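You operate a simulated robot arm through the tools that you are given. There is no shell and no other tool.

Carry out the task below with a simulated two-armed robot. There is one attempt and no reset: what you move stays moved.

## Task
Set the hole plate up for the red case: fence locked at CASE, green pin in A, case clamped.
Fine: lock the fence with the blue thumb screw before you close the red clamp.

The check looks at the end state, three seconds after you hand in, the way a careful person would. Anything else that was tipped, shoved, dropped, spilled or broken makes it a failure.

## Robot
Two 7-joint arms with two-finger grippers on one trunk that stands fixed in place. Base frame: the origin is at the foot of the trunk, x ahead of it, y to its left, z up. Readings come in mm, rad, newtons and seconds.
The left shoulder is at [21, 175, 1454], the right one opposite. With the tool pointing down near the work surface each hand reaches from about 100 to 760 mm from the base axis, measured 20 degrees to its own side. Payload 2.94 kg a hand.
Tool frame (each hand has its own): the origin (TCP) lies between the finger pads and is the grasp point; the fingertips stand 30 mm ahead of it; z points along the fingers, y is the line along which they close. The gripper opens to 138 mm. The gripper's body begins 109 mm behind the TCP.
Orientation is that of the tool frame in the base frame, as [roll, pitch, yaw] about the fixed x, y, z axes, in that order (R = Rz(yaw) Ry(pitch) Rx(roll)). With the fingers straight down and closing along the base's y, the tool's x points along the base's -x, its y along +y and its z along -z.

## Interface
- The arms move only by the tool play_rows. It takes "left_moves", "right_moves" or both (then of equal length, played together; a hand with none holds still); each is a list of rows, each an object (a shift or turn left out is 0, a gripper value left out holds the last) with "slide": the shift along the tool's x, y, z in units of 150 mm (1.0 is 150 mm), a list of three; "angular": the turn, a rotation vector about the tool's x, y, z in units of 120 degrees (1.0 is 120 degrees), a list of three. In form: [{"slide": [dx, dy, dz], "angular": [rx, ry, rz]}, ...]. A call has 1 to 20 rows; each row is the pose to reach, as a shift and turn from the pose commanded when the call began, along the tool's axes at that moment. "left_gripper" and "right_gripper" are, for a hand that has rows, the opening, from 0 (shut) to 1 (fully open), set as the call begins (left out, the last holds). A call with a number of a shift or a turn outside -1 to 1 is refused whole. Each row takes 0.2 s and may step no farther than 50 mm and 0.15 rad from the row before; otherwise, or with a gripper value out of range, the whole call is refused. A pose out of reach is approached as far as the arm can. The call stops where the force on the tool passes 40 N (or 10 N more than at its start, if that is more) or the arm is blocked; 0.2 s more then pass. Each finger halts on what it meets, pressing with about 44 N; the grip force reading is that of the motor and also rises with nothing between the fingers. The clock runs only during rows and for 0.2 s after the last one: add rows that repeat a pose to give the fingers time. It gives the time, the measured TCP pose, the force on the tool (base axes), the opening and the grip force at its end, in the units of the frame above (readings bear some noise), with the torque about the TCP (base axes, N m) and any sound that the robot's microphone picked up, and new pictures: "views" is both (left out), scene, wrist or none (wrist: the cameras of the hands that moved).
- Cameras (640 x 400 px; columns grow to the right, rows downward): "scene" is now at [52.8, 25.8, 1919.9]; the picture's right is [0.32, -0.95, 0.00], its down [-0.77, -0.26, -0.58] and it looks along [0.55, 0.19, -0.81] (base axes); focal length 321 px, centre (320, 200). "left" rides on the left gripper at [71, -19, -146] in its tool frame; the picture's right is [0.26, 0.97, 0.00], its down [-0.85, 0.23, -0.48] and it looks along [-0.46, 0.12, 0.88] (tool axes); focal length 280 px, centre (320, 200). "right" rides on the right gripper at [71, 19, -146] in its tool frame; the picture's right is [-0.26, 0.97, 0.00], its down [-0.85, -0.23, -0.48] and it looks along [-0.46, -0.12, 0.88] (tool axes); focal length 280 px, centre (320, 200). There is no depth. A picture from a camera that has moved, and an enlarged one, comes with that camera's place and axes in the base frame and with its lens.
- slide_trunk(by): slides the trunk up (or, below 0, down) by that many mm; the arms and the scene camera ride with it, the base frame stays. It gives what a move gives, with no picture.
- aim_head(pan, tilt): turns the head with the scene camera to pan (to the left, within 2.094 rad either way) and tilt (down, from -0.506 to 1.204), counted from straight ahead of the robot. It gives what a move gives, and a new picture of the scene camera.
- zoom(camera, box): a new picture of the part [left, top, right, bottom] of that camera's present view, enlarged. The clock stands still meanwhile.
- close_job(): hands the job in; it is judged then, once.

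Places have to be worked out from the pictures, the camera data and where the tool is seen. Open the grippers and draw the arms clear of the work before you hand the job in, unless the task says otherwise.

The tools are called after "Call:" as name(argument=value, ...) on one line, values as JSON. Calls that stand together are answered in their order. play_rows: Moves the arms, as the interface text tells. Its arguments: {"type":"object","properties":{"left_moves":{"type":"array","items":{"type":"object","properties":{"slide":{"type":"array","items":{"type":"number"}},"angular":{"type":"array","items":{"type":"number"}}}}},"left_gripper":{"type":"number"},"right_moves":{"type":"array","items":{"type":"object","properties":{"slide":{"type":"array","items":{"type":"number"}},"angular":{"type":"array","items":{"type":"number"}}}}},"right_gripper":{"type":"number"},"views":{"type":"string","enum":["both","scene","wrist","none"]}},"required":[]} The other tools are called the same way: slide_trunk (by) slides the trunk up or down; aim_head (pan, tilt) turns the head that bears the scene camera; zoom (camera, box) takes an enlarged picture of a part of a camera's view; close_job () hands the job in.

At the start:

```text
time_s: 0.0
left_ee_pos: [374.1, 446.0, 1405.1]
left_ee_rot: [3.14, -0.001, -3.14]
left_ft_force: [0.6, -0.2, 0.6]
left_moment: [0.02, 0.01, -0.01]
left_gripper_width: 138.0
left_grip_force: 0.0
right_ee_pos: [509.5, 23.5, 1419.8]
right_ee_rot: [3.14, 0.001, 3.141]
right_ft_force: [0.2, -0.2, 0.6]
right_moment: [0.0, -0.01, 0.01]
right_gripper_width: 138.2
right_grip_force: 0.0
trunk travel left (down, up): [-625.0, 109.0]
head pan, tilt: [0.33, 0.946]
```

scene: 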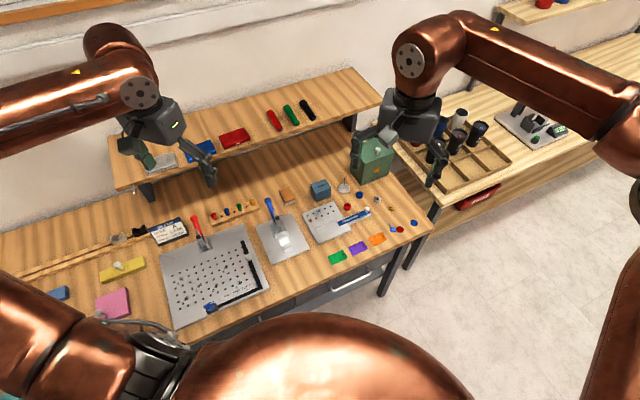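
right: 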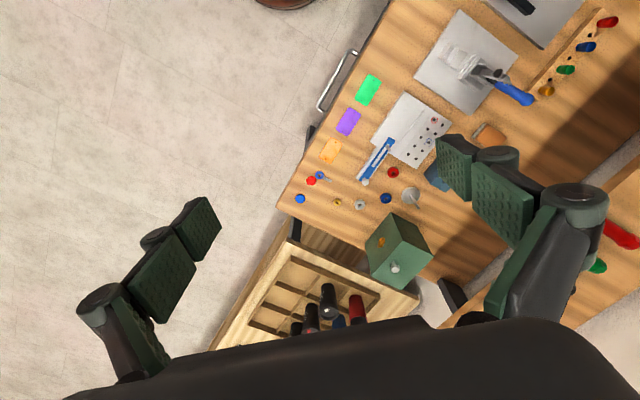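
left: 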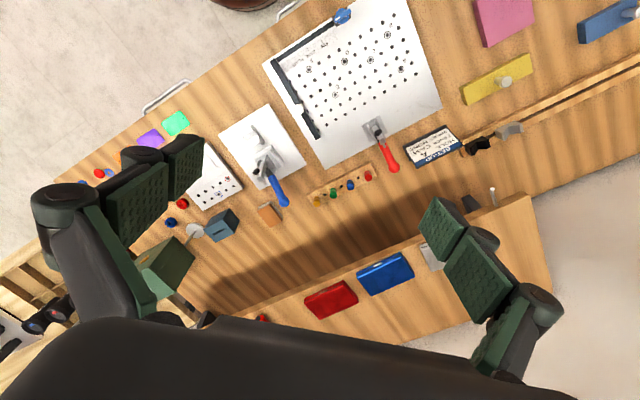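

The scene shows a hole plate with a black fence, blue thumb screw and red clamp, a rack of coloured pins, and red, blue and other cases on a shelf. I'll zoom in to see the details before moving.

Call:
zoom(camera="scene", box=[140, 190, 300, 330])

Call:
zoom(camera="left", box=[250, 0, 450, 190])

Call:
zoom(camera="left", box=[290, 110, 550, 320])

```text
2.86 times, centred on (220, 260) of scene
camera zoom: at [52.8, 25.8, 1919.9], right [0.32, -0.95, 0.0], down [-0.77, -0.26, -0.58], along [0.55, 0.19, -0.81], focal length 916 px, centre (606, 29)
```

zoom: 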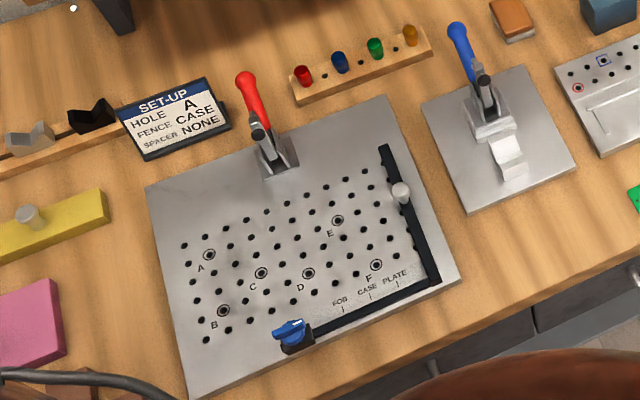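

```text
2.11 times, centred on (350, 95) of left
camera zoom: at [302.6, 427.7, 1551.6], right [-0.26, 0.96, 0.0], down [0.85, 0.23, 0.48], along [0.46, 0.12, -0.88], focal length 590 px, centre (257, 421)
```

zoom: 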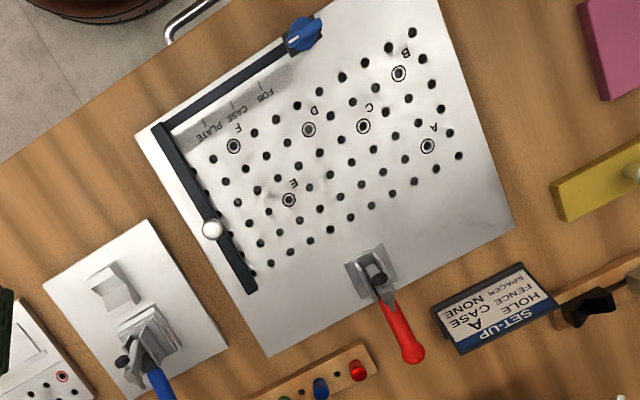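

```text
1.90 times, centred on (420, 215) of left
camera zoom: at [302.6, 427.7, 1551.6], right [-0.26, 0.96, 0.0], down [0.85, 0.23, 0.48], along [0.46, 0.12, -0.88], focal length 534 px, centre (130, 171)
```

zoom: 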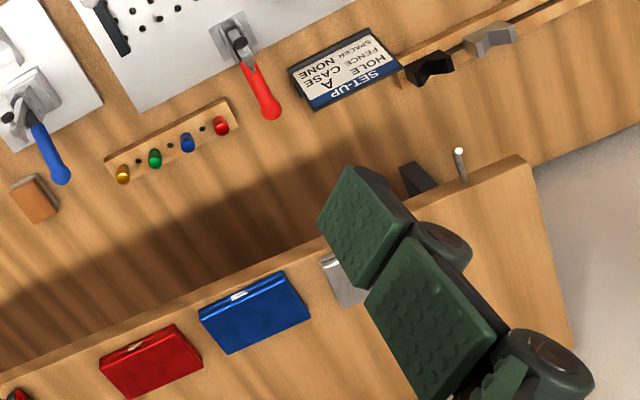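

The plate's set-up card reads HOLE A, FENCE CASE, SPACER NONE. I'll zoom tighter on the fence scale, thumb screw and clamp, and on the cases.

Call:
zoom(camera="scene", box=[200, 235, 270, 315])

Call:
zoom(camera="left", box=[260, 0, 360, 100])

Call:
zoom(camera="scene", box=[140, 110, 260, 185])

Call:
zoom(camera="scene", box=[180, 185, 280, 260])

```text
5.00 times, centred on (235, 275) of scene
camera zoom: at [52.8, 25.8, 1919.9], right [0.32, -0.95, 0.0], down [-0.77, -0.26, -0.58], along [0.55, 0.19, -0.81], focal length 1604 px, centre (745, -175)
```

zoom: 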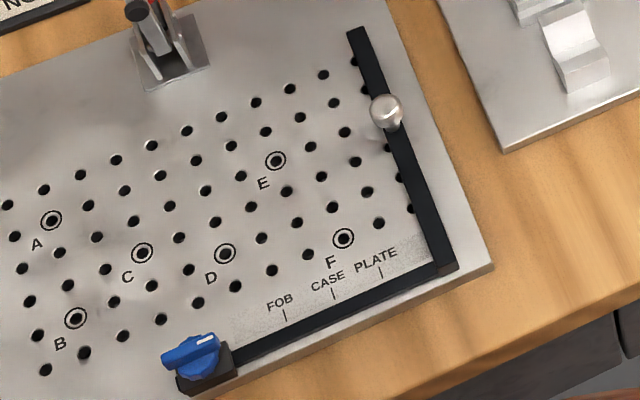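

```text
4.00 times, centred on (310, 50) of left
camera zoom: at [302.6, 427.7, 1551.6], right [-0.26, 0.96, 0.0], down [0.85, 0.23, 0.48], along [0.46, 0.12, -0.88], focal length 1122 px, centre (360, 800)
```

zoom: 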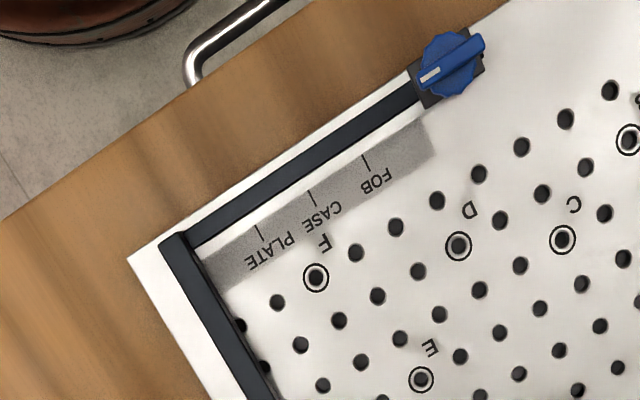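

```text
5.33 times, centred on (200, 148) of scene
camera zoom: at [52.8, 25.8, 1919.9], right [0.32, -0.95, 0.0], down [-0.77, -0.26, -0.58], along [0.55, 0.19, -0.81], focal length 1711 px, centre (960, 480)
```

zoom: 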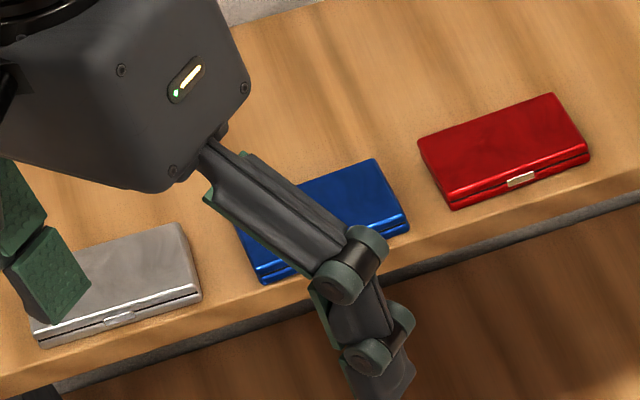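

```text
5.33 times, centred on (230, 222) of scene
camera zoom: at [52.8, 25.8, 1919.9], right [0.32, -0.95, 0.0], down [-0.77, -0.26, -0.58], along [0.55, 0.19, -0.81], focal length 1711 px, centre (800, 80)
```

zoom: 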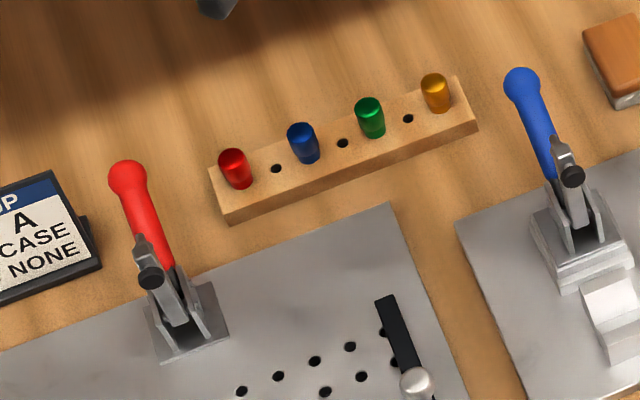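

By triangulation the hole plate is at about z = 882, with hole A near (297, 606). The bench is turned about 45° to my left and the red case sits on the shelf near (722, 562, 1150). I'll turn the head to face the bench squarely for better measurements.

Call:
aim_head(pan=0.8, tilt=1.0)

```text
time_s: 0.9
left_ee_pos: [374.9, 445.5, 1405.1]
left_ee_rot: [-3.141, 0.001, -3.139]
left_ft_force: [0.4, -0.2, -0.1]
left_moment: [0.0, 0.02, 0.0]
left_gripper_width: 137.7
left_grip_force: 0.1
right_ee_pos: [510.1, 23.8, 1418.9]
right_ee_rot: [3.139, 0.001, -3.141]
right_ft_force: [0.7, -0.2, -0.7]
right_moment: [-0.03, -0.02, -0.01]
right_gripper_width: 138.0
right_grip_force: 0.0
trunk travel left (down, up): [-625.0, 109.0]
head pan, tilt: [0.799, 1.0]
camera scene: at [32.4, 52.1, 1916.0], right [0.72, -0.7, 0.0], down [-0.59, -0.6, -0.54], along [0.38, 0.39, -0.84], focal length 321 px, centre (320, 200)
```

scene: 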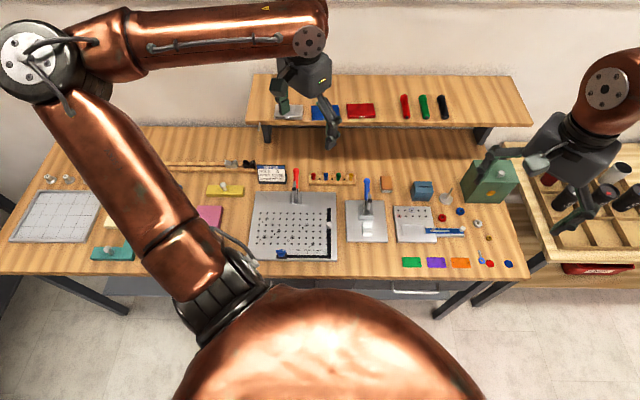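

The bench is now square to the view (bench yaw about 0.8 rad). I'll zoom in here for accurate measurements.

Call:
zoom(camera="scene", box=[240, 160, 360, 270])

Call:
zoom(camera="scene", box=[260, 70, 420, 170])

Call:
zoom(camera="scene", box=[0, 130, 260, 290])

Call:
zoom(camera="scene", box=[340, 140, 540, 290])

```text
3.64 times, centred on (300, 215) of scene
camera zoom: at [32.4, 52.1, 1916.0], right [0.72, -0.7, 0.0], down [-0.59, -0.6, -0.54], along [0.38, 0.39, -0.84], focal length 1166 px, centre (393, 146)
```

zoom: 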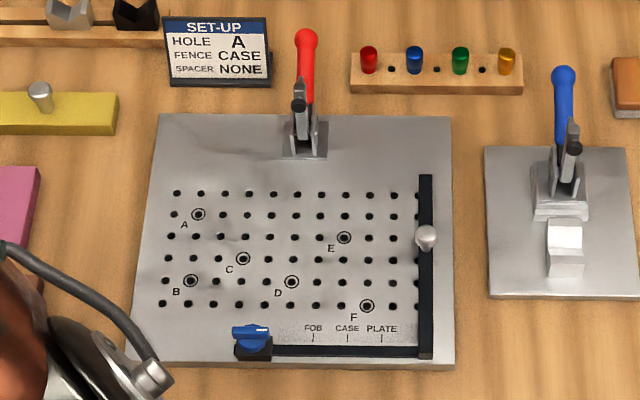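

```text
4.00 times, centred on (340, 120) of scene
camera zoom: at [32.4, 52.1, 1916.0], right [0.72, -0.7, 0.0], down [-0.59, -0.6, -0.54], along [0.38, 0.39, -0.84], focal length 1283 px, centre (240, 520)
```

zoom: 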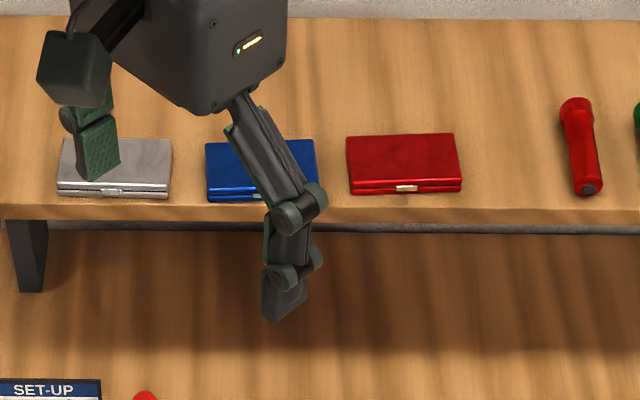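

```text
2.46 times, centred on (130, 210) of scene
camera zoom: at [32.4, 52.1, 1916.0], right [0.72, -0.7, 0.0], down [-0.59, -0.6, -0.54], along [0.38, 0.39, -0.84], focal length 790 px, centre (788, 175)
```

zoom: 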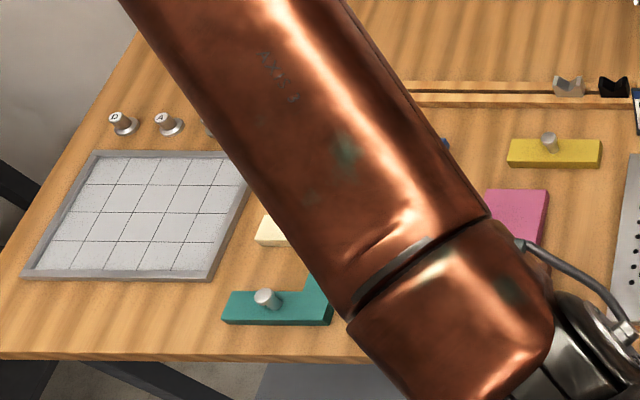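

```text
2.67 times, centred on (440, 215) of scene
camera zoom: at [32.4, 52.1, 1916.0], right [0.72, -0.7, 0.0], down [-0.59, -0.6, -0.54], along [0.38, 0.39, -0.84], focal length 855 px, centre (0, 160)
```

zoom: 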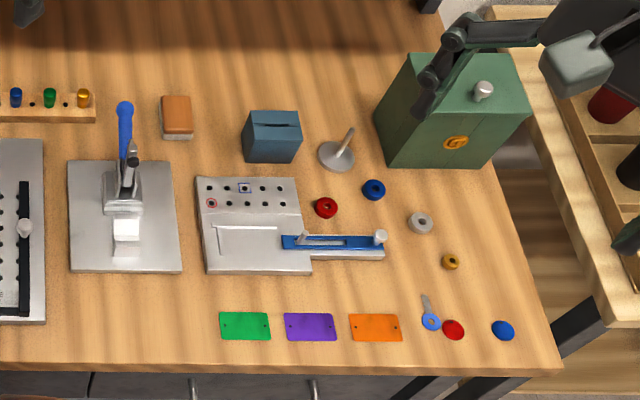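

Bench frame (s right, t away from me, yaw about 0.8): hole A is at about s=-211, t=642. The fence's inner edge is at about s=+10, the CASE mark at about s=-57, and the clamp axis at about s=-105. I'll lower the left hand over the plate and turn it to align with the bench, so I can inspect from close range.

Call:
play_rows(left_moves=[{"slide": [0.03, 0, 0.167], "angular": [0, 0, -0.0636]}, {"slide": [0.06, 0, 0.333], "angular": [0, 0, -0.1272]}, {"slide": [0.09, 0, 0.5], "angular": [0, 0, -0.1908]}, {"slide": [0.12, 0, 0.667], "angular": [0, 0, -0.2544]}, {"slide": [0.15, 0, 0.833], "angular": [0, 0, -0.318]}, {"slide": [0.18, 0, 1.0], "angular": [0, 0, -0.3816]}], views="both")

```text
time_s: 2.3
left_ee_pos: [348.6, 446.2, 1255.3]
left_ee_rot: [3.139, -0.001, -2.339]
left_ft_force: [-0.2, 0.6, -0.6]
left_moment: [-0.01, 0.0, 0.02]
left_gripper_width: 138.1
left_grip_force: 0.0
right_ee_pos: [510.2, 24.4, 1419.2]
right_ee_rot: [3.14, 0.0, -3.141]
right_ft_force: [-0.4, 0.7, -0.2]
right_moment: [0.03, 0.02, 0.02]
right_gripper_width: 137.9
right_grip_force: 0.0
trunk travel left (down, up): [-625.0, 109.0]
head pan, tilt: [0.799, 1.0]
camera scene: at [32.6, 52.9, 1916.0], right [0.72, -0.7, 0.0], down [-0.59, -0.6, -0.54], along [0.38, 0.39, -0.84], focal length 321 px, centre (320, 200)
camera left: at [311.9, 382.9, 1400.8], right [-0.88, 0.48, 0.0], down [0.42, 0.77, 0.48], along [0.23, 0.42, -0.88], focal length 280 px, centre (320, 200)
```

scene: 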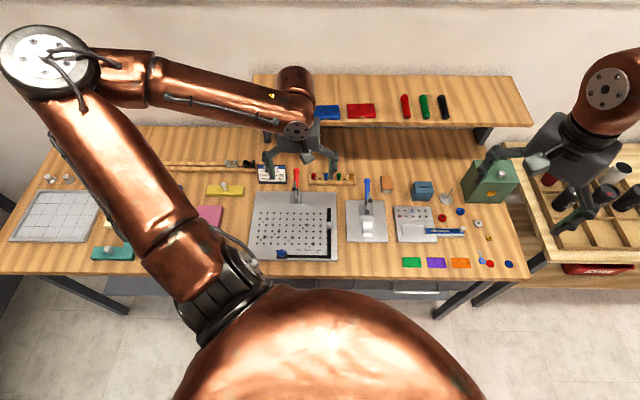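
left: 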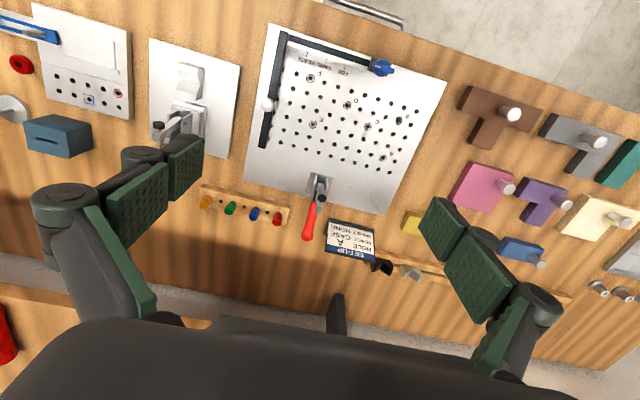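

The left wrist camera now looks at the plate. I'll zoom in from here on the fence, thumb screw and clamp, and pin rack.

Call:
zoom(camera="left", box=[250, 20, 410, 120])

Call:
zoom(camera="left", box=[280, 160, 380, 260])

Call:
zoom(camera="left", box=[350, 40, 410, 90])

Call:
zoom(camera="left", box=[190, 170, 300, 240])

```text
4.00 times, centred on (330, 70) of left
camera zoom: at [311.9, 382.9, 1400.8], right [-0.88, 0.48, 0.0], down [0.42, 0.77, 0.48], along [0.23, 0.42, -0.88], focal length 1122 px, centre (280, 720)
```

zoom: 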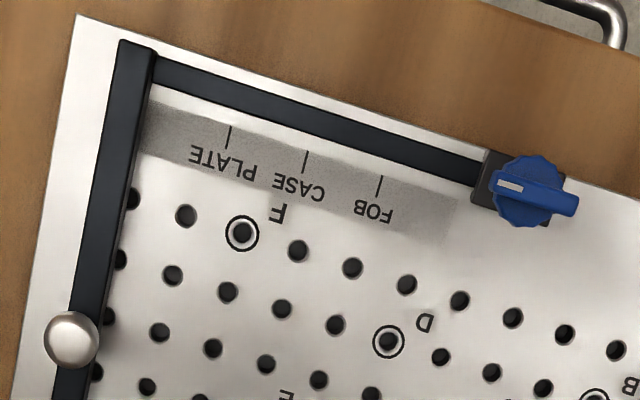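

```text
4.00 times, centred on (330, 210) of left
camera zoom: at [311.9, 382.9, 1400.8], right [-0.88, 0.48, 0.0], down [0.42, 0.77, 0.48], along [0.23, 0.42, -0.88], focal length 1122 px, centre (280, 160)
```

zoom: 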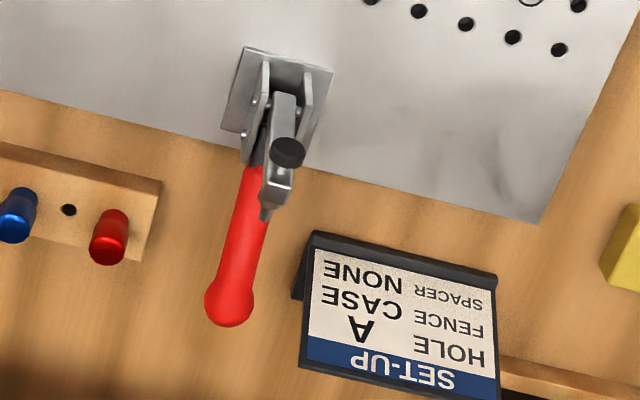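

```text
8.00 times, centred on (380, 65) of left
camera zoom: at [311.9, 382.9, 1400.8], right [-0.88, 0.48, 0.0], down [0.42, 0.77, 0.48], along [0.23, 0.42, -0.88], focal length 2243 px, centre (-160, 1280)
```

zoom: 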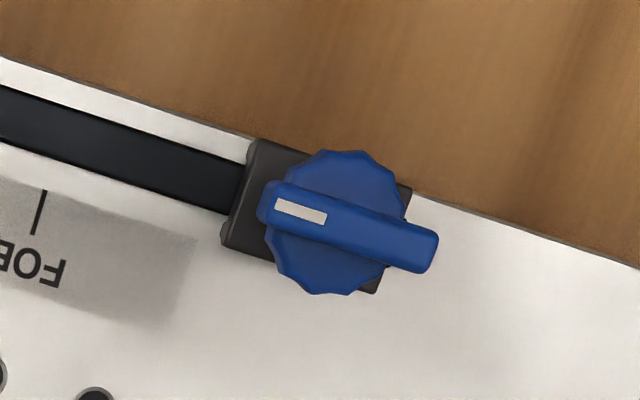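

```text
5.71 times, centred on (245, 205) of left
camera zoom: at [311.9, 382.9, 1400.8], right [-0.88, 0.48, 0.0], down [0.42, 0.77, 0.48], along [0.23, 0.42, -0.88], focal length 1602 px, centre (749, 171)
```

zoom: 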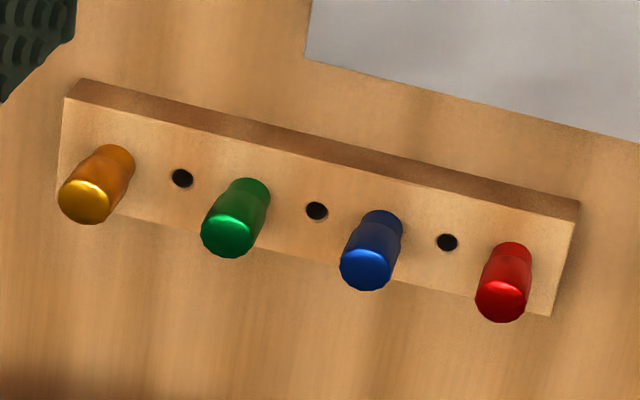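

The fence's knob triangulates to about s=19, t=595, z=921, and the plate surface is at about z=880. I'll move the left hand above the knob with the gripper part-closed and descend in stages.

Call:
play_rows(left_moves=[{"slide": [-0.054, -0.134, 0.25]}, {"slide": [-0.108, -0.268, 0.5]}, {"slide": [-0.162, -0.402, 0.75]}, {"slide": [-0.2167, -0.537, 1.0]}], left_gripper=0.45, views="wrist")

```text
time_s: 3.3
left_ee_pos: [429.4, 413.8, 1105.2]
left_ee_rot: [-3.141, 0.001, -2.34]
left_ft_force: [0.1, -0.3, -0.5]
left_moment: [-0.02, 0.05, 0.02]
left_gripper_width: 62.0
left_grip_force: 0.1
right_ee_pos: [511.5, 23.3, 1418.8]
right_ee_rot: [3.141, -0.002, 3.141]
right_ft_force: [0.1, -0.4, -0.6]
right_moment: [-0.06, 0.05, 0.0]
right_gripper_width: 138.0
right_grip_force: 0.0
trunk travel left (down, up): [-625.0, 109.0]
head pan, tilt: [0.799, 1.0]
camera left: at [392.9, 350.8, 1251.1], right [-0.88, 0.48, 0.0], down [0.43, 0.77, 0.48], along [0.23, 0.42, -0.88], focal length 280 px, centre (320, 200)
```

left: 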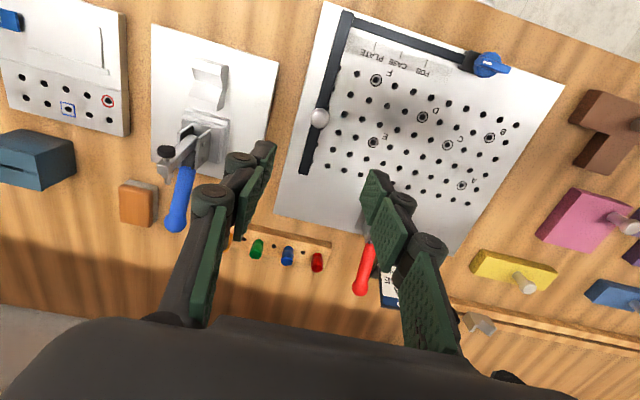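

The knob sits directly below the TCP in the wrist view (predicted pixel (320,120), seen at about (319,118)). I'll descend most of the way and check again.

Call:
play_rows(left_moves=[{"slide": [0, 0, 0.25]}, {"slide": [0, 0, 0.5]}, {"slide": [0, 0, 0.75]}, {"slide": [0, 0, 0.95]}], views="both")

```text
time_s: 4.3
left_ee_pos: [428.7, 411.8, 962.6]
left_ee_rot: [3.142, -0.001, -2.341]
left_ft_force: [0.0, -1.4, 0.6]
left_moment: [0.01, -0.03, -0.01]
left_gripper_width: 62.0
left_grip_force: 0.1
right_ee_pos: [510.2, 23.9, 1419.9]
right_ee_rot: [3.138, 0.0, -3.14]
right_ft_force: [-0.2, -0.4, 0.2]
right_moment: [-0.01, 0.01, -0.04]
right_gripper_width: 138.0
right_grip_force: 0.1
trunk travel left (down, up): [-625.0, 109.0]
head pan, tilt: [0.799, 1.0]
camera scene: at [33.2, 52.5, 1916.0], right [0.72, -0.7, 0.0], down [-0.59, -0.6, -0.54], along [0.38, 0.39, -0.84], focal length 321 px, centre (320, 200)
camera left: at [391.7, 348.6, 1109.0], right [-0.87, 0.48, 0.0], down [0.43, 0.77, 0.48], along [0.23, 0.42, -0.88], focal length 280 px, centre (320, 200)
```

scene: 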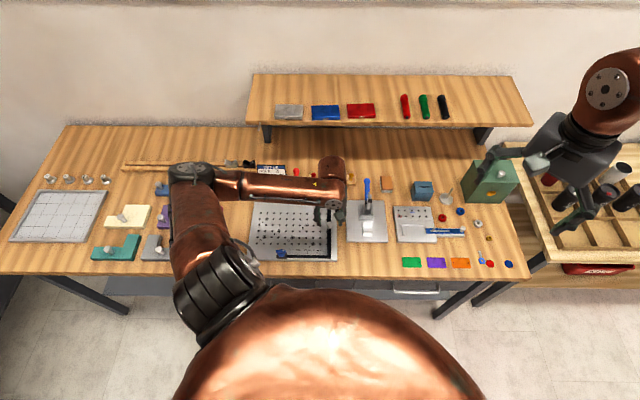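
left: 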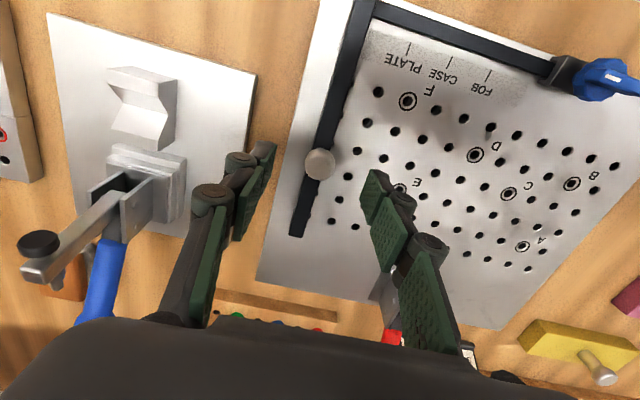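

The knob centre is at about z=917 and still directly below. I'll descend about 38 mm so the fingertips stay roughly 14 mm above the plate.

Call:
play_rows(left_moves=[{"slide": [0, 0, 0.13]}, {"slide": [0, 0, 0.25]}], views="wrist")

```text
time_s: 4.9
left_ee_pos: [428.8, 413.1, 924.6]
left_ee_rot: [3.141, 0.0, -2.344]
left_ft_force: [-0.2, -1.1, 1.0]
left_moment: [0.0, 0.02, -0.03]
left_gripper_width: 62.3
left_grip_force: 0.1
right_ee_pos: [511.0, 23.6, 1419.0]
right_ee_rot: [3.139, 0.001, -3.142]
right_ft_force: [0.1, -0.3, -0.3]
right_moment: [0.04, -0.01, 0.0]
right_gripper_width: 138.2
right_grip_force: 0.0
trunk travel left (down, up): [-625.0, 109.0]
head pan, tilt: [0.799, 1.0]
camera left: at [391.8, 349.2, 1071.4], right [-0.87, 0.48, 0.0], down [0.43, 0.77, 0.48], along [0.23, 0.42, -0.88], focal length 280 px, centre (320, 200)
```

left: 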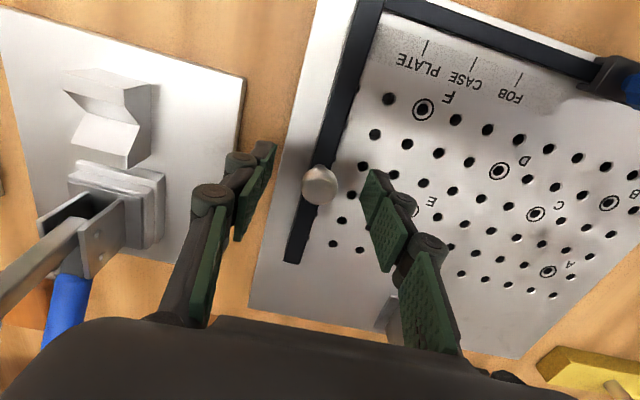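

The ball sits between the finger pads, so I'll close the gripper on the knob.

Call:
play_rows(left_moves=[{"slide": [0, 0, 0]}, {"slide": [0, 0, 0]}, {"slide": [0, 0, 0]}, {"slide": [0, 0, 0]}], left_gripper=0.05, views="wrist")

```text
time_s: 5.9
left_ee_pos: [429.4, 412.5, 925.4]
left_ee_rot: [-3.141, 0.0, -2.341]
left_ft_force: [1.3, 0.1, -2.9]
left_moment: [0.09, -0.1, 0.03]
left_gripper_width: 20.5
left_grip_force: 39.7
right_ee_pos: [509.5, 22.5, 1419.3]
right_ee_rot: [3.141, -0.002, 3.141]
right_ft_force: [-0.1, 0.7, 0.7]
right_moment: [0.01, 0.02, 0.03]
right_gripper_width: 137.9
right_grip_force: 0.0
trunk travel left (down, up): [-625.0, 109.0]
head pan, tilt: [0.799, 1.0]
camera left: at [391.7, 349.1, 1071.5], right [-0.88, 0.48, 0.0], down [0.43, 0.77, 0.48], along [0.23, 0.42, -0.88], focal length 280 px, centre (320, 200)
```

left: 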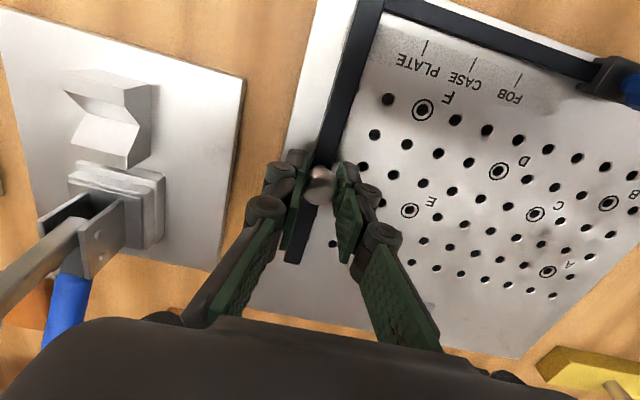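

The knob is gripped (20.5 mm, 40 N). I'll zoom in on the scale to measure the distance from the fence's inner edge to the CASE line.

Call:
zoom(camera="left", box=[330, 0, 550, 130])

Call:
zoom(camera="scene", box=[270, 230, 345, 270])

```text
2.91 times, centred on (440, 65) of left
camera zoom: at [391.7, 349.1, 1071.5], right [-0.88, 0.48, 0.0], down [0.43, 0.77, 0.48], along [0.23, 0.42, -0.88], focal length 816 px, centre (-29, 593)
```

zoom: 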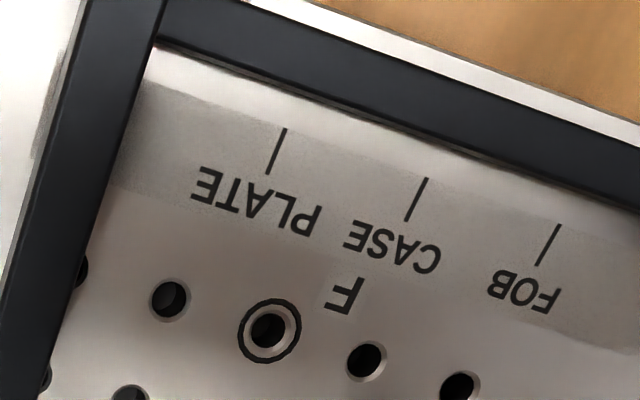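

```text
8.53 times, centred on (308, 250) of scene
camera zoom: at [32.7, 52.3, 1916.0], right [0.72, -0.7, 0.0], down [-0.59, -0.6, -0.54], along [0.38, 0.39, -0.84], focal length 2737 px, centre (427, -227)
```

zoom: 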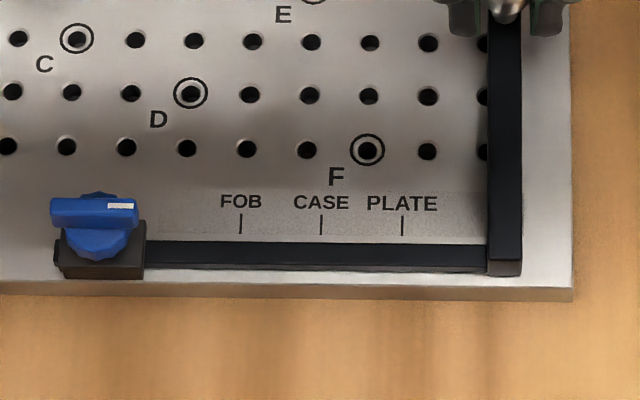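

The inner edge is about 66 mm from the CASE line (tick spacing is about 33 mm). I'll slide the fence 55 mm toward it first, then re-measure.

Call:
play_rows(left_moves=[{"slide": [0, 0.06, 0]}, {"slide": [0, 0.12, 0]}, {"slide": [0, 0.18, 0]}, {"slide": [0, 0.24, 0]}, {"slide": [0, 0.3, 0]}, {"slide": [0, 0.367, 0]}], views="wrist")

Call:
zoom(camera="scene", box=[270, 230, 345, 270])

Call:
zoom(camera="left", box=[310, 0, 470, 130])

```text
time_s: 7.3
left_ee_pos: [387.4, 451.8, 924.8]
left_ee_rot: [3.14, 0.0, -2.34]
left_ft_force: [2.1, -0.7, -5.3]
left_moment: [0.11, -0.12, 0.04]
left_gripper_width: 20.3
left_grip_force: 44.9
right_ee_pos: [511.4, 22.9, 1419.4]
right_ee_rot: [3.14, -0.001, -3.142]
right_ft_force: [0.4, -0.5, 0.5]
right_moment: [0.02, 0.0, 0.02]
right_gripper_width: 137.8
right_grip_force: 0.1
trunk travel left (down, up): [-625.0, 109.0]
head pan, tilt: [0.799, 1.0]
camera left: at [352.0, 388.7, 1071.6], right [-0.88, 0.48, 0.0], down [0.43, 0.77, 0.48], along [0.23, 0.42, -0.88], focal length 280 px, centre (320, 200)
```

left: 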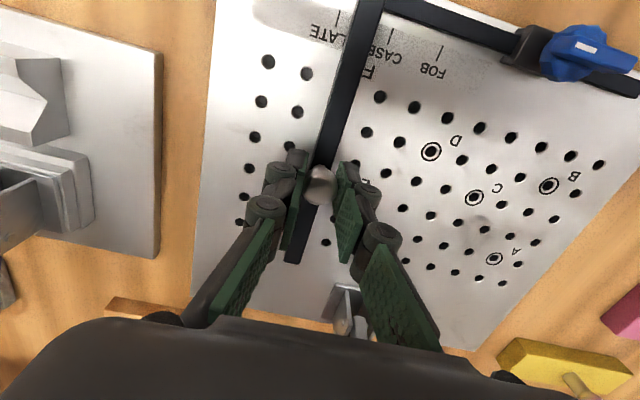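

```text
8.53 times, centred on (308, 250) of scene
camera zoom: at [32.7, 53.0, 1916.0], right [0.72, -0.7, 0.0], down [-0.59, -0.6, -0.54], along [0.38, 0.39, -0.84], focal length 2737 px, centre (427, -227)
```

zoom: 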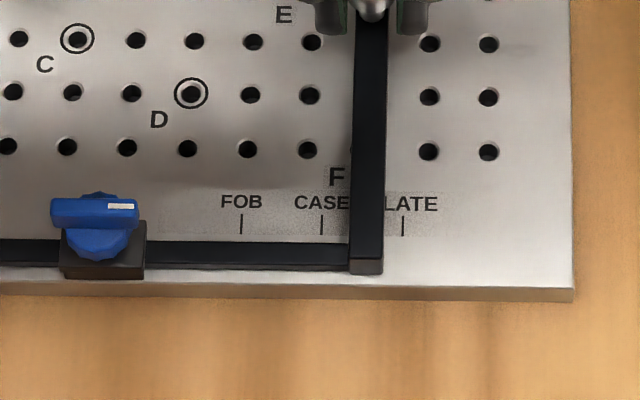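

```text
3.08 times, centred on (390, 65) of left
camera zoom: at [352.0, 388.7, 1071.6], right [-0.88, 0.48, 0.0], down [0.43, 0.77, 0.48], along [0.23, 0.42, -0.88], focal length 863 px, centre (105, 615)
```

zoom: 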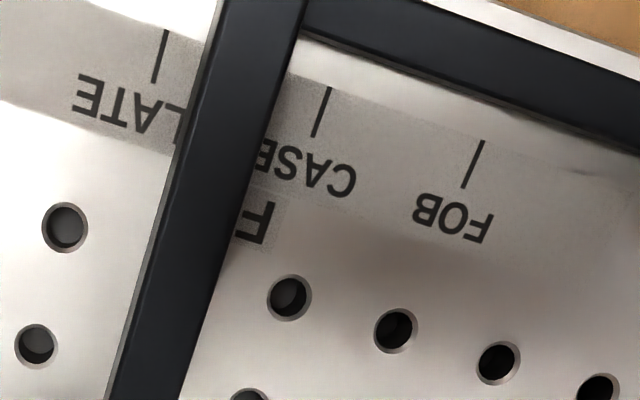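

The fence slid about 55 mm without resistance. I'll zoom tighter in both cameras to pin down the remaining distance to the CASE tick.

Call:
zoom(camera="left", box=[335, 0, 405, 60])

Call:
zoom(camera="scene", box=[295, 245, 325, 265])

```text
6.67 times, centred on (370, 30) of left
camera zoom: at [352.0, 388.7, 1071.6], right [-0.88, 0.48, 0.0], down [0.43, 0.77, 0.48], along [0.23, 0.42, -0.88], focal length 1869 px, centre (-13, 1333)
```

zoom: 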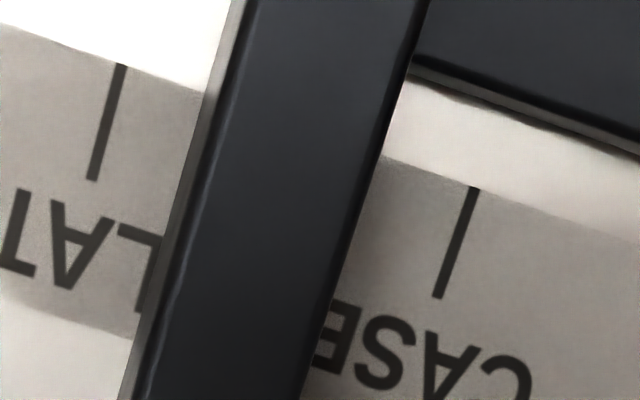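

```text
16.00 times, centred on (310, 255) of scene
camera zoom: at [32.7, 53.0, 1916.0], right [0.72, -0.7, 0.0], down [-0.59, -0.6, -0.54], along [0.38, 0.39, -0.84], focal length 5132 px, centre (480, -680)
```

zoom: 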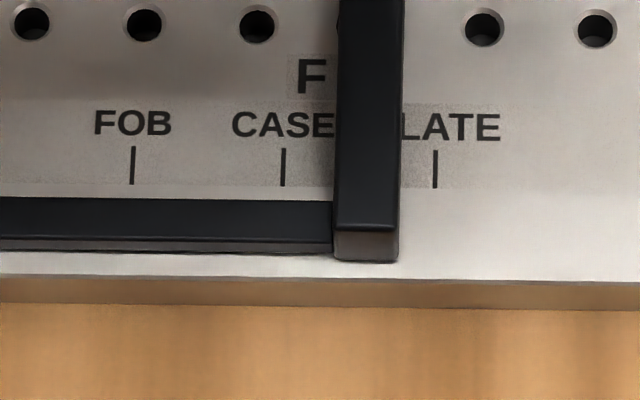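

Using the 33 mm tick spacing as a ruler, about 11 mm remain. I'll move that amount and recheck.

Call:
play_rows(left_moves=[{"slide": [0, 0.025, 0]}, {"slide": [0, 0.05, 0]}, {"slide": [0, 0.072, 0]}, {"slide": [0, 0.072, 0]}], views="none")

Call:
zoom(camera="left", box=[325, 0, 395, 60])

Call:
zoom(camera="scene", box=[295, 245, 325, 265])

```text
time_s: 8.3
left_ee_pos: [379.8, 459.5, 924.8]
left_ee_rot: [-3.141, 0.001, -2.342]
left_ft_force: [-0.4, 3.6, -0.6]
left_moment: [-0.14, 0.18, 0.0]
left_gripper_width: 20.3
left_grip_force: 45.1
right_ee_pos: [508.8, 23.7, 1419.5]
right_ee_rot: [3.141, 0.001, -3.141]
right_ft_force: [0.0, 0.5, -0.1]
right_moment: [0.02, -0.05, 0.0]
right_gripper_width: 138.1
right_grip_force: 0.2
trunk travel left (down, up): [-625.0, 109.0]
head pan, tilt: [0.799, 1.0]
```

```text
6.67 times, centred on (360, 30) of left
camera zoom: at [344.1, 396.5, 1071.5], right [-0.88, 0.48, 0.0], down [0.43, 0.77, 0.48], along [0.23, 0.42, -0.88], focal length 1869 px, centre (53, 1333)
```

zoom: 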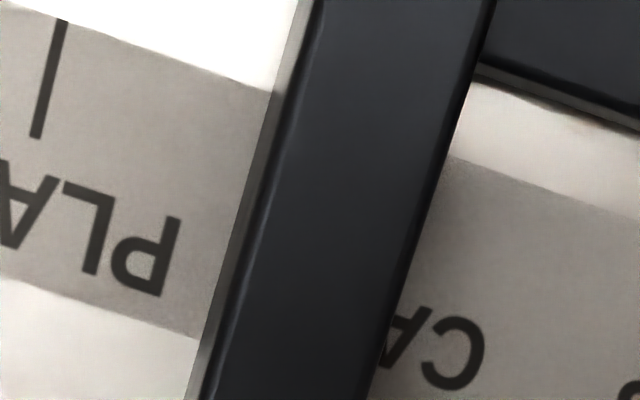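

```text
16.00 times, centred on (310, 255) of scene
camera zoom: at [32.3, 52.8, 1916.0], right [0.72, -0.7, 0.0], down [-0.59, -0.6, -0.54], along [0.38, 0.39, -0.84], focal length 5132 px, centre (480, -680)
```

zoom: 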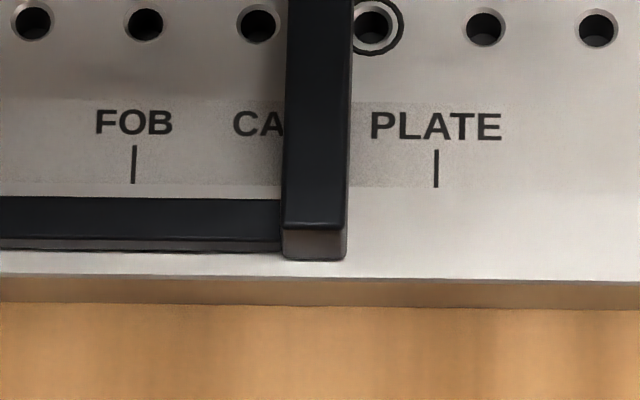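

The fence's inner face is now on the CASE line to within about 0.5 mm in both views. I'll open the gripper to release the knob, then look closely at the thumb screw.

Call:
play_rows(left_moves=[{"slide": [0, 0, 0]}, {"slide": [0, 0, 0]}, {"slide": [0, 0, 0]}, {"slide": [0, 0, 0]}], left_gripper=0.4, views="wrist")

Call:
zoom(camera="scene", box=[270, 235, 325, 270])

Call:
zoom(camera="left", box=[460, 0, 560, 80])

```text
time_s: 9.3
left_ee_pos: [381.3, 458.0, 925.5]
left_ee_rot: [-3.14, -0.001, -2.343]
left_ft_force: [-0.2, 0.5, 0.7]
left_moment: [0.01, 0.0, -0.01]
left_gripper_width: 55.3
left_grip_force: 0.0
right_ee_pos: [509.5, 23.2, 1419.6]
right_ee_rot: [3.141, -0.001, -3.141]
right_ft_force: [-0.8, 0.0, 1.0]
right_moment: [0.03, -0.02, 0.02]
right_gripper_width: 138.1
right_grip_force: 0.1
trunk travel left (down, up): [-625.0, 109.0]
head pan, tilt: [0.799, 1.0]
camera left: at [344.4, 395.5, 1071.6], right [-0.87, 0.48, 0.0], down [0.43, 0.77, 0.48], along [0.23, 0.42, -0.88], focal length 280 px, centre (320, 200)
```

left: 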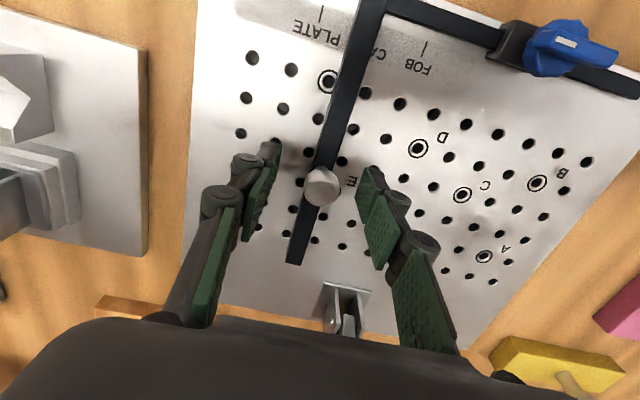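

```text
11.43 times, centred on (298, 252) of scene
camera zoom: at [32.4, 52.2, 1916.0], right [0.72, -0.7, 0.0], down [-0.59, -0.6, -0.54], along [0.38, 0.39, -0.84], focal length 3666 px, centre (577, -400)
```

zoom: 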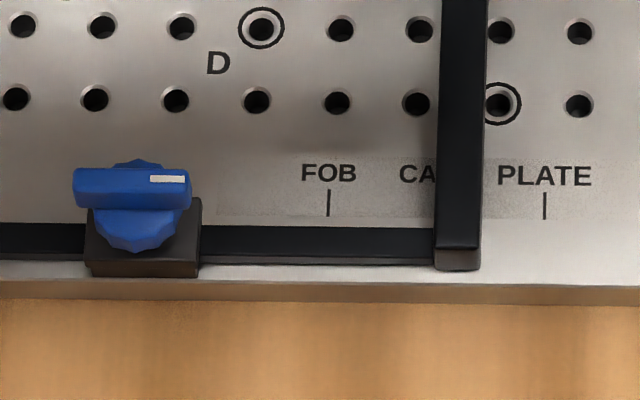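

```text
5.00 times, centred on (510, 40) of left
camera zoom: at [344.4, 395.5, 1071.6], right [-0.87, 0.48, 0.0], down [0.43, 0.77, 0.48], along [0.23, 0.42, -0.88], focal length 1402 px, centre (-630, 1000)
```

zoom: 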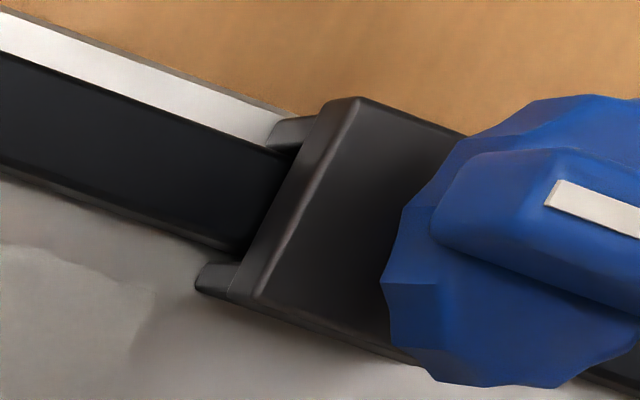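

The fence stayed on the line after release. I'll lift off, move over the thumb screw, and turn the hand 90° counter-clockwise so I can then turn the screw clockwise.

Call:
play_rows(left_moves=[{"slide": [0, 0, -0.3]}, {"slide": [0, 0, -0.55]}, {"slide": [0.061, 0.059, -0.56], "angular": [0, 0, -0.0682]}, {"slide": [0.123, 0.119, -0.57], "angular": [0, 0, -0.1364]}, {"slide": [0.184, 0.178, -0.58], "angular": [0, 0, -0.2045]}, {"slide": [0.245, 0.237, -0.59], "angular": [0, 0, -0.2727]}, {"slide": [0.306, 0.297, -0.6], "angular": [0, 0, -0.3409]}, {"slide": [0.368, 0.356, -0.61], "angular": [0, 0, -0.4091]}, {"slide": [0.429, 0.416, -0.62], "angular": [0, 0, -0.4773]}, {"slide": [0.49, 0.475, -0.63], "angular": [0, 0, -0.5455]}, {"slide": [0.551, 0.534, -0.64], "angular": [0, 0, -0.6136]}, {"slide": [0.613, 0.594, -0.65], "angular": [0, 0, -0.6818]}, {"slide": [0.674, 0.653, -0.667], "angular": [0, 0, -0.75]}], views="both")

```text
time_s: 12.1
left_ee_pos: [240.2, 454.9, 1025.6]
left_ee_rot: [-3.141, -0.001, -0.768]
left_ft_force: [-0.8, -0.9, 0.4]
left_moment: [0.01, 0.01, 0.0]
left_gripper_width: 54.9
left_grip_force: 0.0
right_ee_pos: [509.3, 23.0, 1420.3]
right_ee_rot: [3.14, 0.004, 3.141]
right_ft_force: [-0.9, 0.5, 0.4]
right_moment: [0.01, 0.0, 0.0]
right_gripper_width: 138.1
right_grip_force: 0.0
trunk travel left (down, up): [-625.0, 109.0]
head pan, tilt: [0.799, 1.0]
camera scene: at [31.6, 51.4, 1916.1], right [0.72, -0.7, 0.0], down [-0.59, -0.6, -0.54], along [0.38, 0.39, -0.84], focal length 321 px, centre (320, 200)
camera left: at [303.0, 419.8, 1172.1], right [-0.48, -0.88, 0.0], down [-0.77, 0.42, 0.48], along [-0.42, 0.23, -0.88], focal length 280 px, centre (320, 200)
```

scene: 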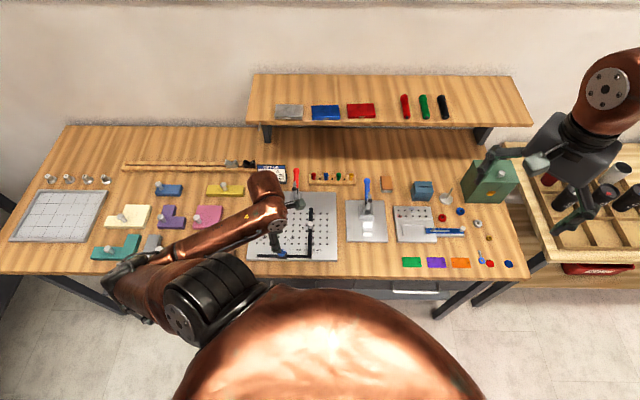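
left: 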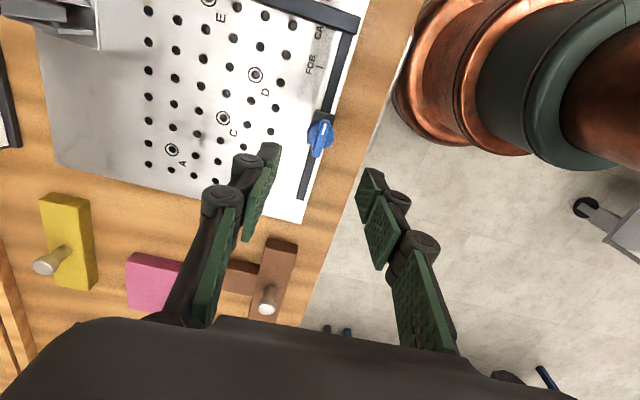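

The hand is above the thumb screw at about s=-145, t=493. I'll zoom in on the screw from here.

Call:
zoom(camera="left", box=[280, 95, 360, 175])

Call:
zoom(camera="scene", box=[255, 225, 335, 275])

```text
5.00 times, centred on (320, 135) of left
camera zoom: at [303.0, 419.8, 1172.1], right [-0.48, -0.88, 0.0], down [-0.77, 0.42, 0.48], along [-0.42, 0.23, -0.88], focal length 1402 px, centre (320, 525)
```

zoom: 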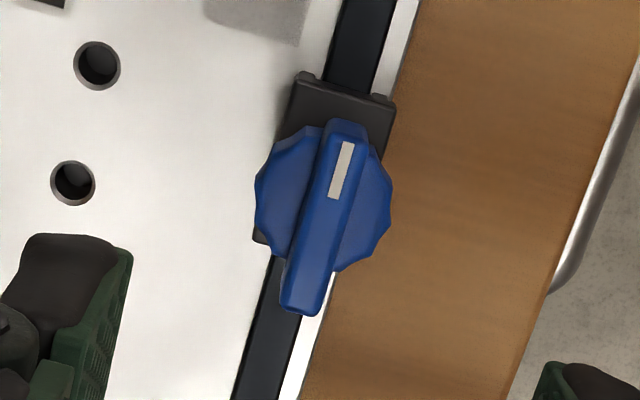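

```text
8.00 times, centred on (295, 250) of scene
camera zoom: at [31.6, 51.4, 1916.1], right [0.72, -0.7, 0.0], down [-0.59, -0.6, -0.54], along [0.38, 0.39, -0.84], focal length 2566 px, centre (520, -200)
```

zoom: 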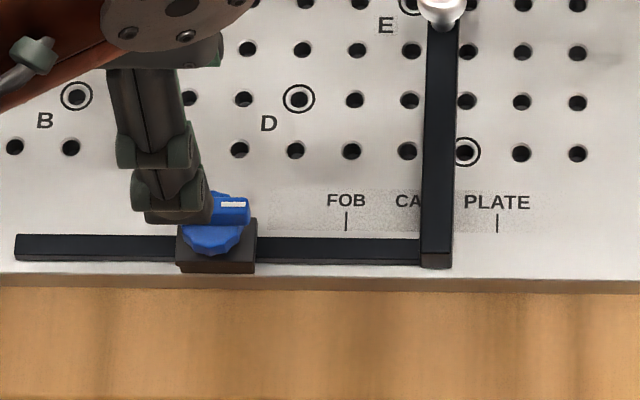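

The wing on top of the screw is about 35 mm long and 8.5 mm thick, lies along the rail, and is centred at about s=-144.5, t=493 with its top at about z=926. I'll narrow the gripper to 22 mm and descend so the fingertips straddle only the wing.

Call:
play_rows(left_moves=[{"slide": [0, 0, 0.12]}, {"slide": [0, 0, 0.25]}, {"slide": [0, 0, 0.38]}, {"slide": [0, 0, 0.47]}, {"slide": [0, 0, 0.47]}], left_gripper=0.16, views="wrist")

Call:
zoom(camera="left", box=[260, 120, 380, 220])

Call:
zoom(camera="scene", box=[255, 215, 335, 275])

```text
time_s: 13.3
left_ee_pos: [238.2, 454.3, 954.9]
left_ee_rot: [3.142, -0.001, -0.77]
left_ft_force: [-1.0, -0.4, -0.2]
left_moment: [0.0, -0.01, 0.01]
left_gripper_width: 22.1
left_grip_force: 0.1
right_ee_pos: [510.4, 22.5, 1419.5]
right_ee_rot: [3.14, 0.0, 3.14]
right_ft_force: [-0.5, -0.7, -0.4]
right_moment: [0.0, 0.01, 0.0]
right_gripper_width: 138.1
right_grip_force: 0.1
trunk travel left (down, up): [-625.0, 109.0]
head pan, tilt: [0.799, 1.0]
camera left: at [303.2, 420.2, 1101.3], right [-0.48, -0.88, 0.0], down [-0.77, 0.43, 0.48], along [-0.42, 0.23, -0.88], focal length 280 px, centre (320, 200)
```

left: 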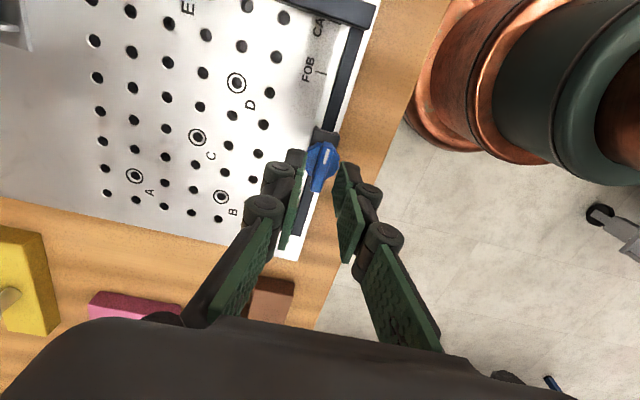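

```text
4.00 times, centred on (320, 170) of left
camera zoom: at [303.2, 420.2, 1101.3], right [-0.48, -0.88, 0.0], down [-0.77, 0.43, 0.48], along [-0.42, 0.23, -0.88], focal length 1122 px, centre (320, 320)
```

zoom: 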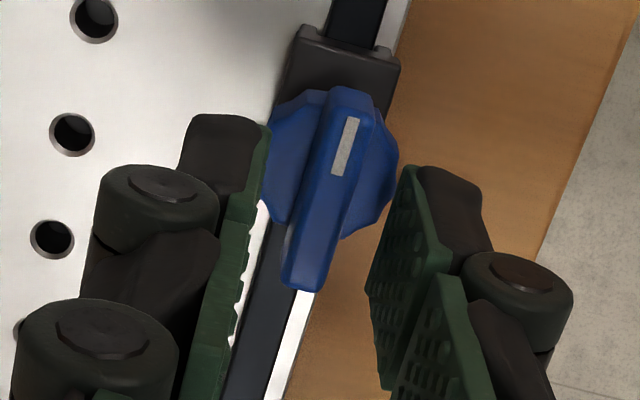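

```text
6.67 times, centred on (295, 245) of scene
camera zoom: at [32.3, 52.2, 1916.0], right [0.72, -0.7, 0.0], down [-0.59, -0.6, -0.54], along [0.38, 0.39, -0.84], focal length 2138 px, centre (487, -100)
```

zoom: 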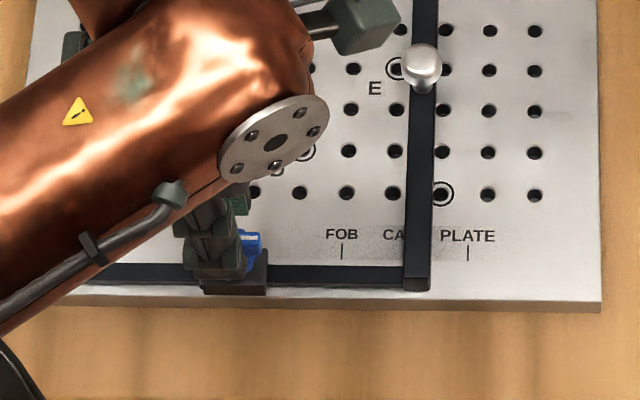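

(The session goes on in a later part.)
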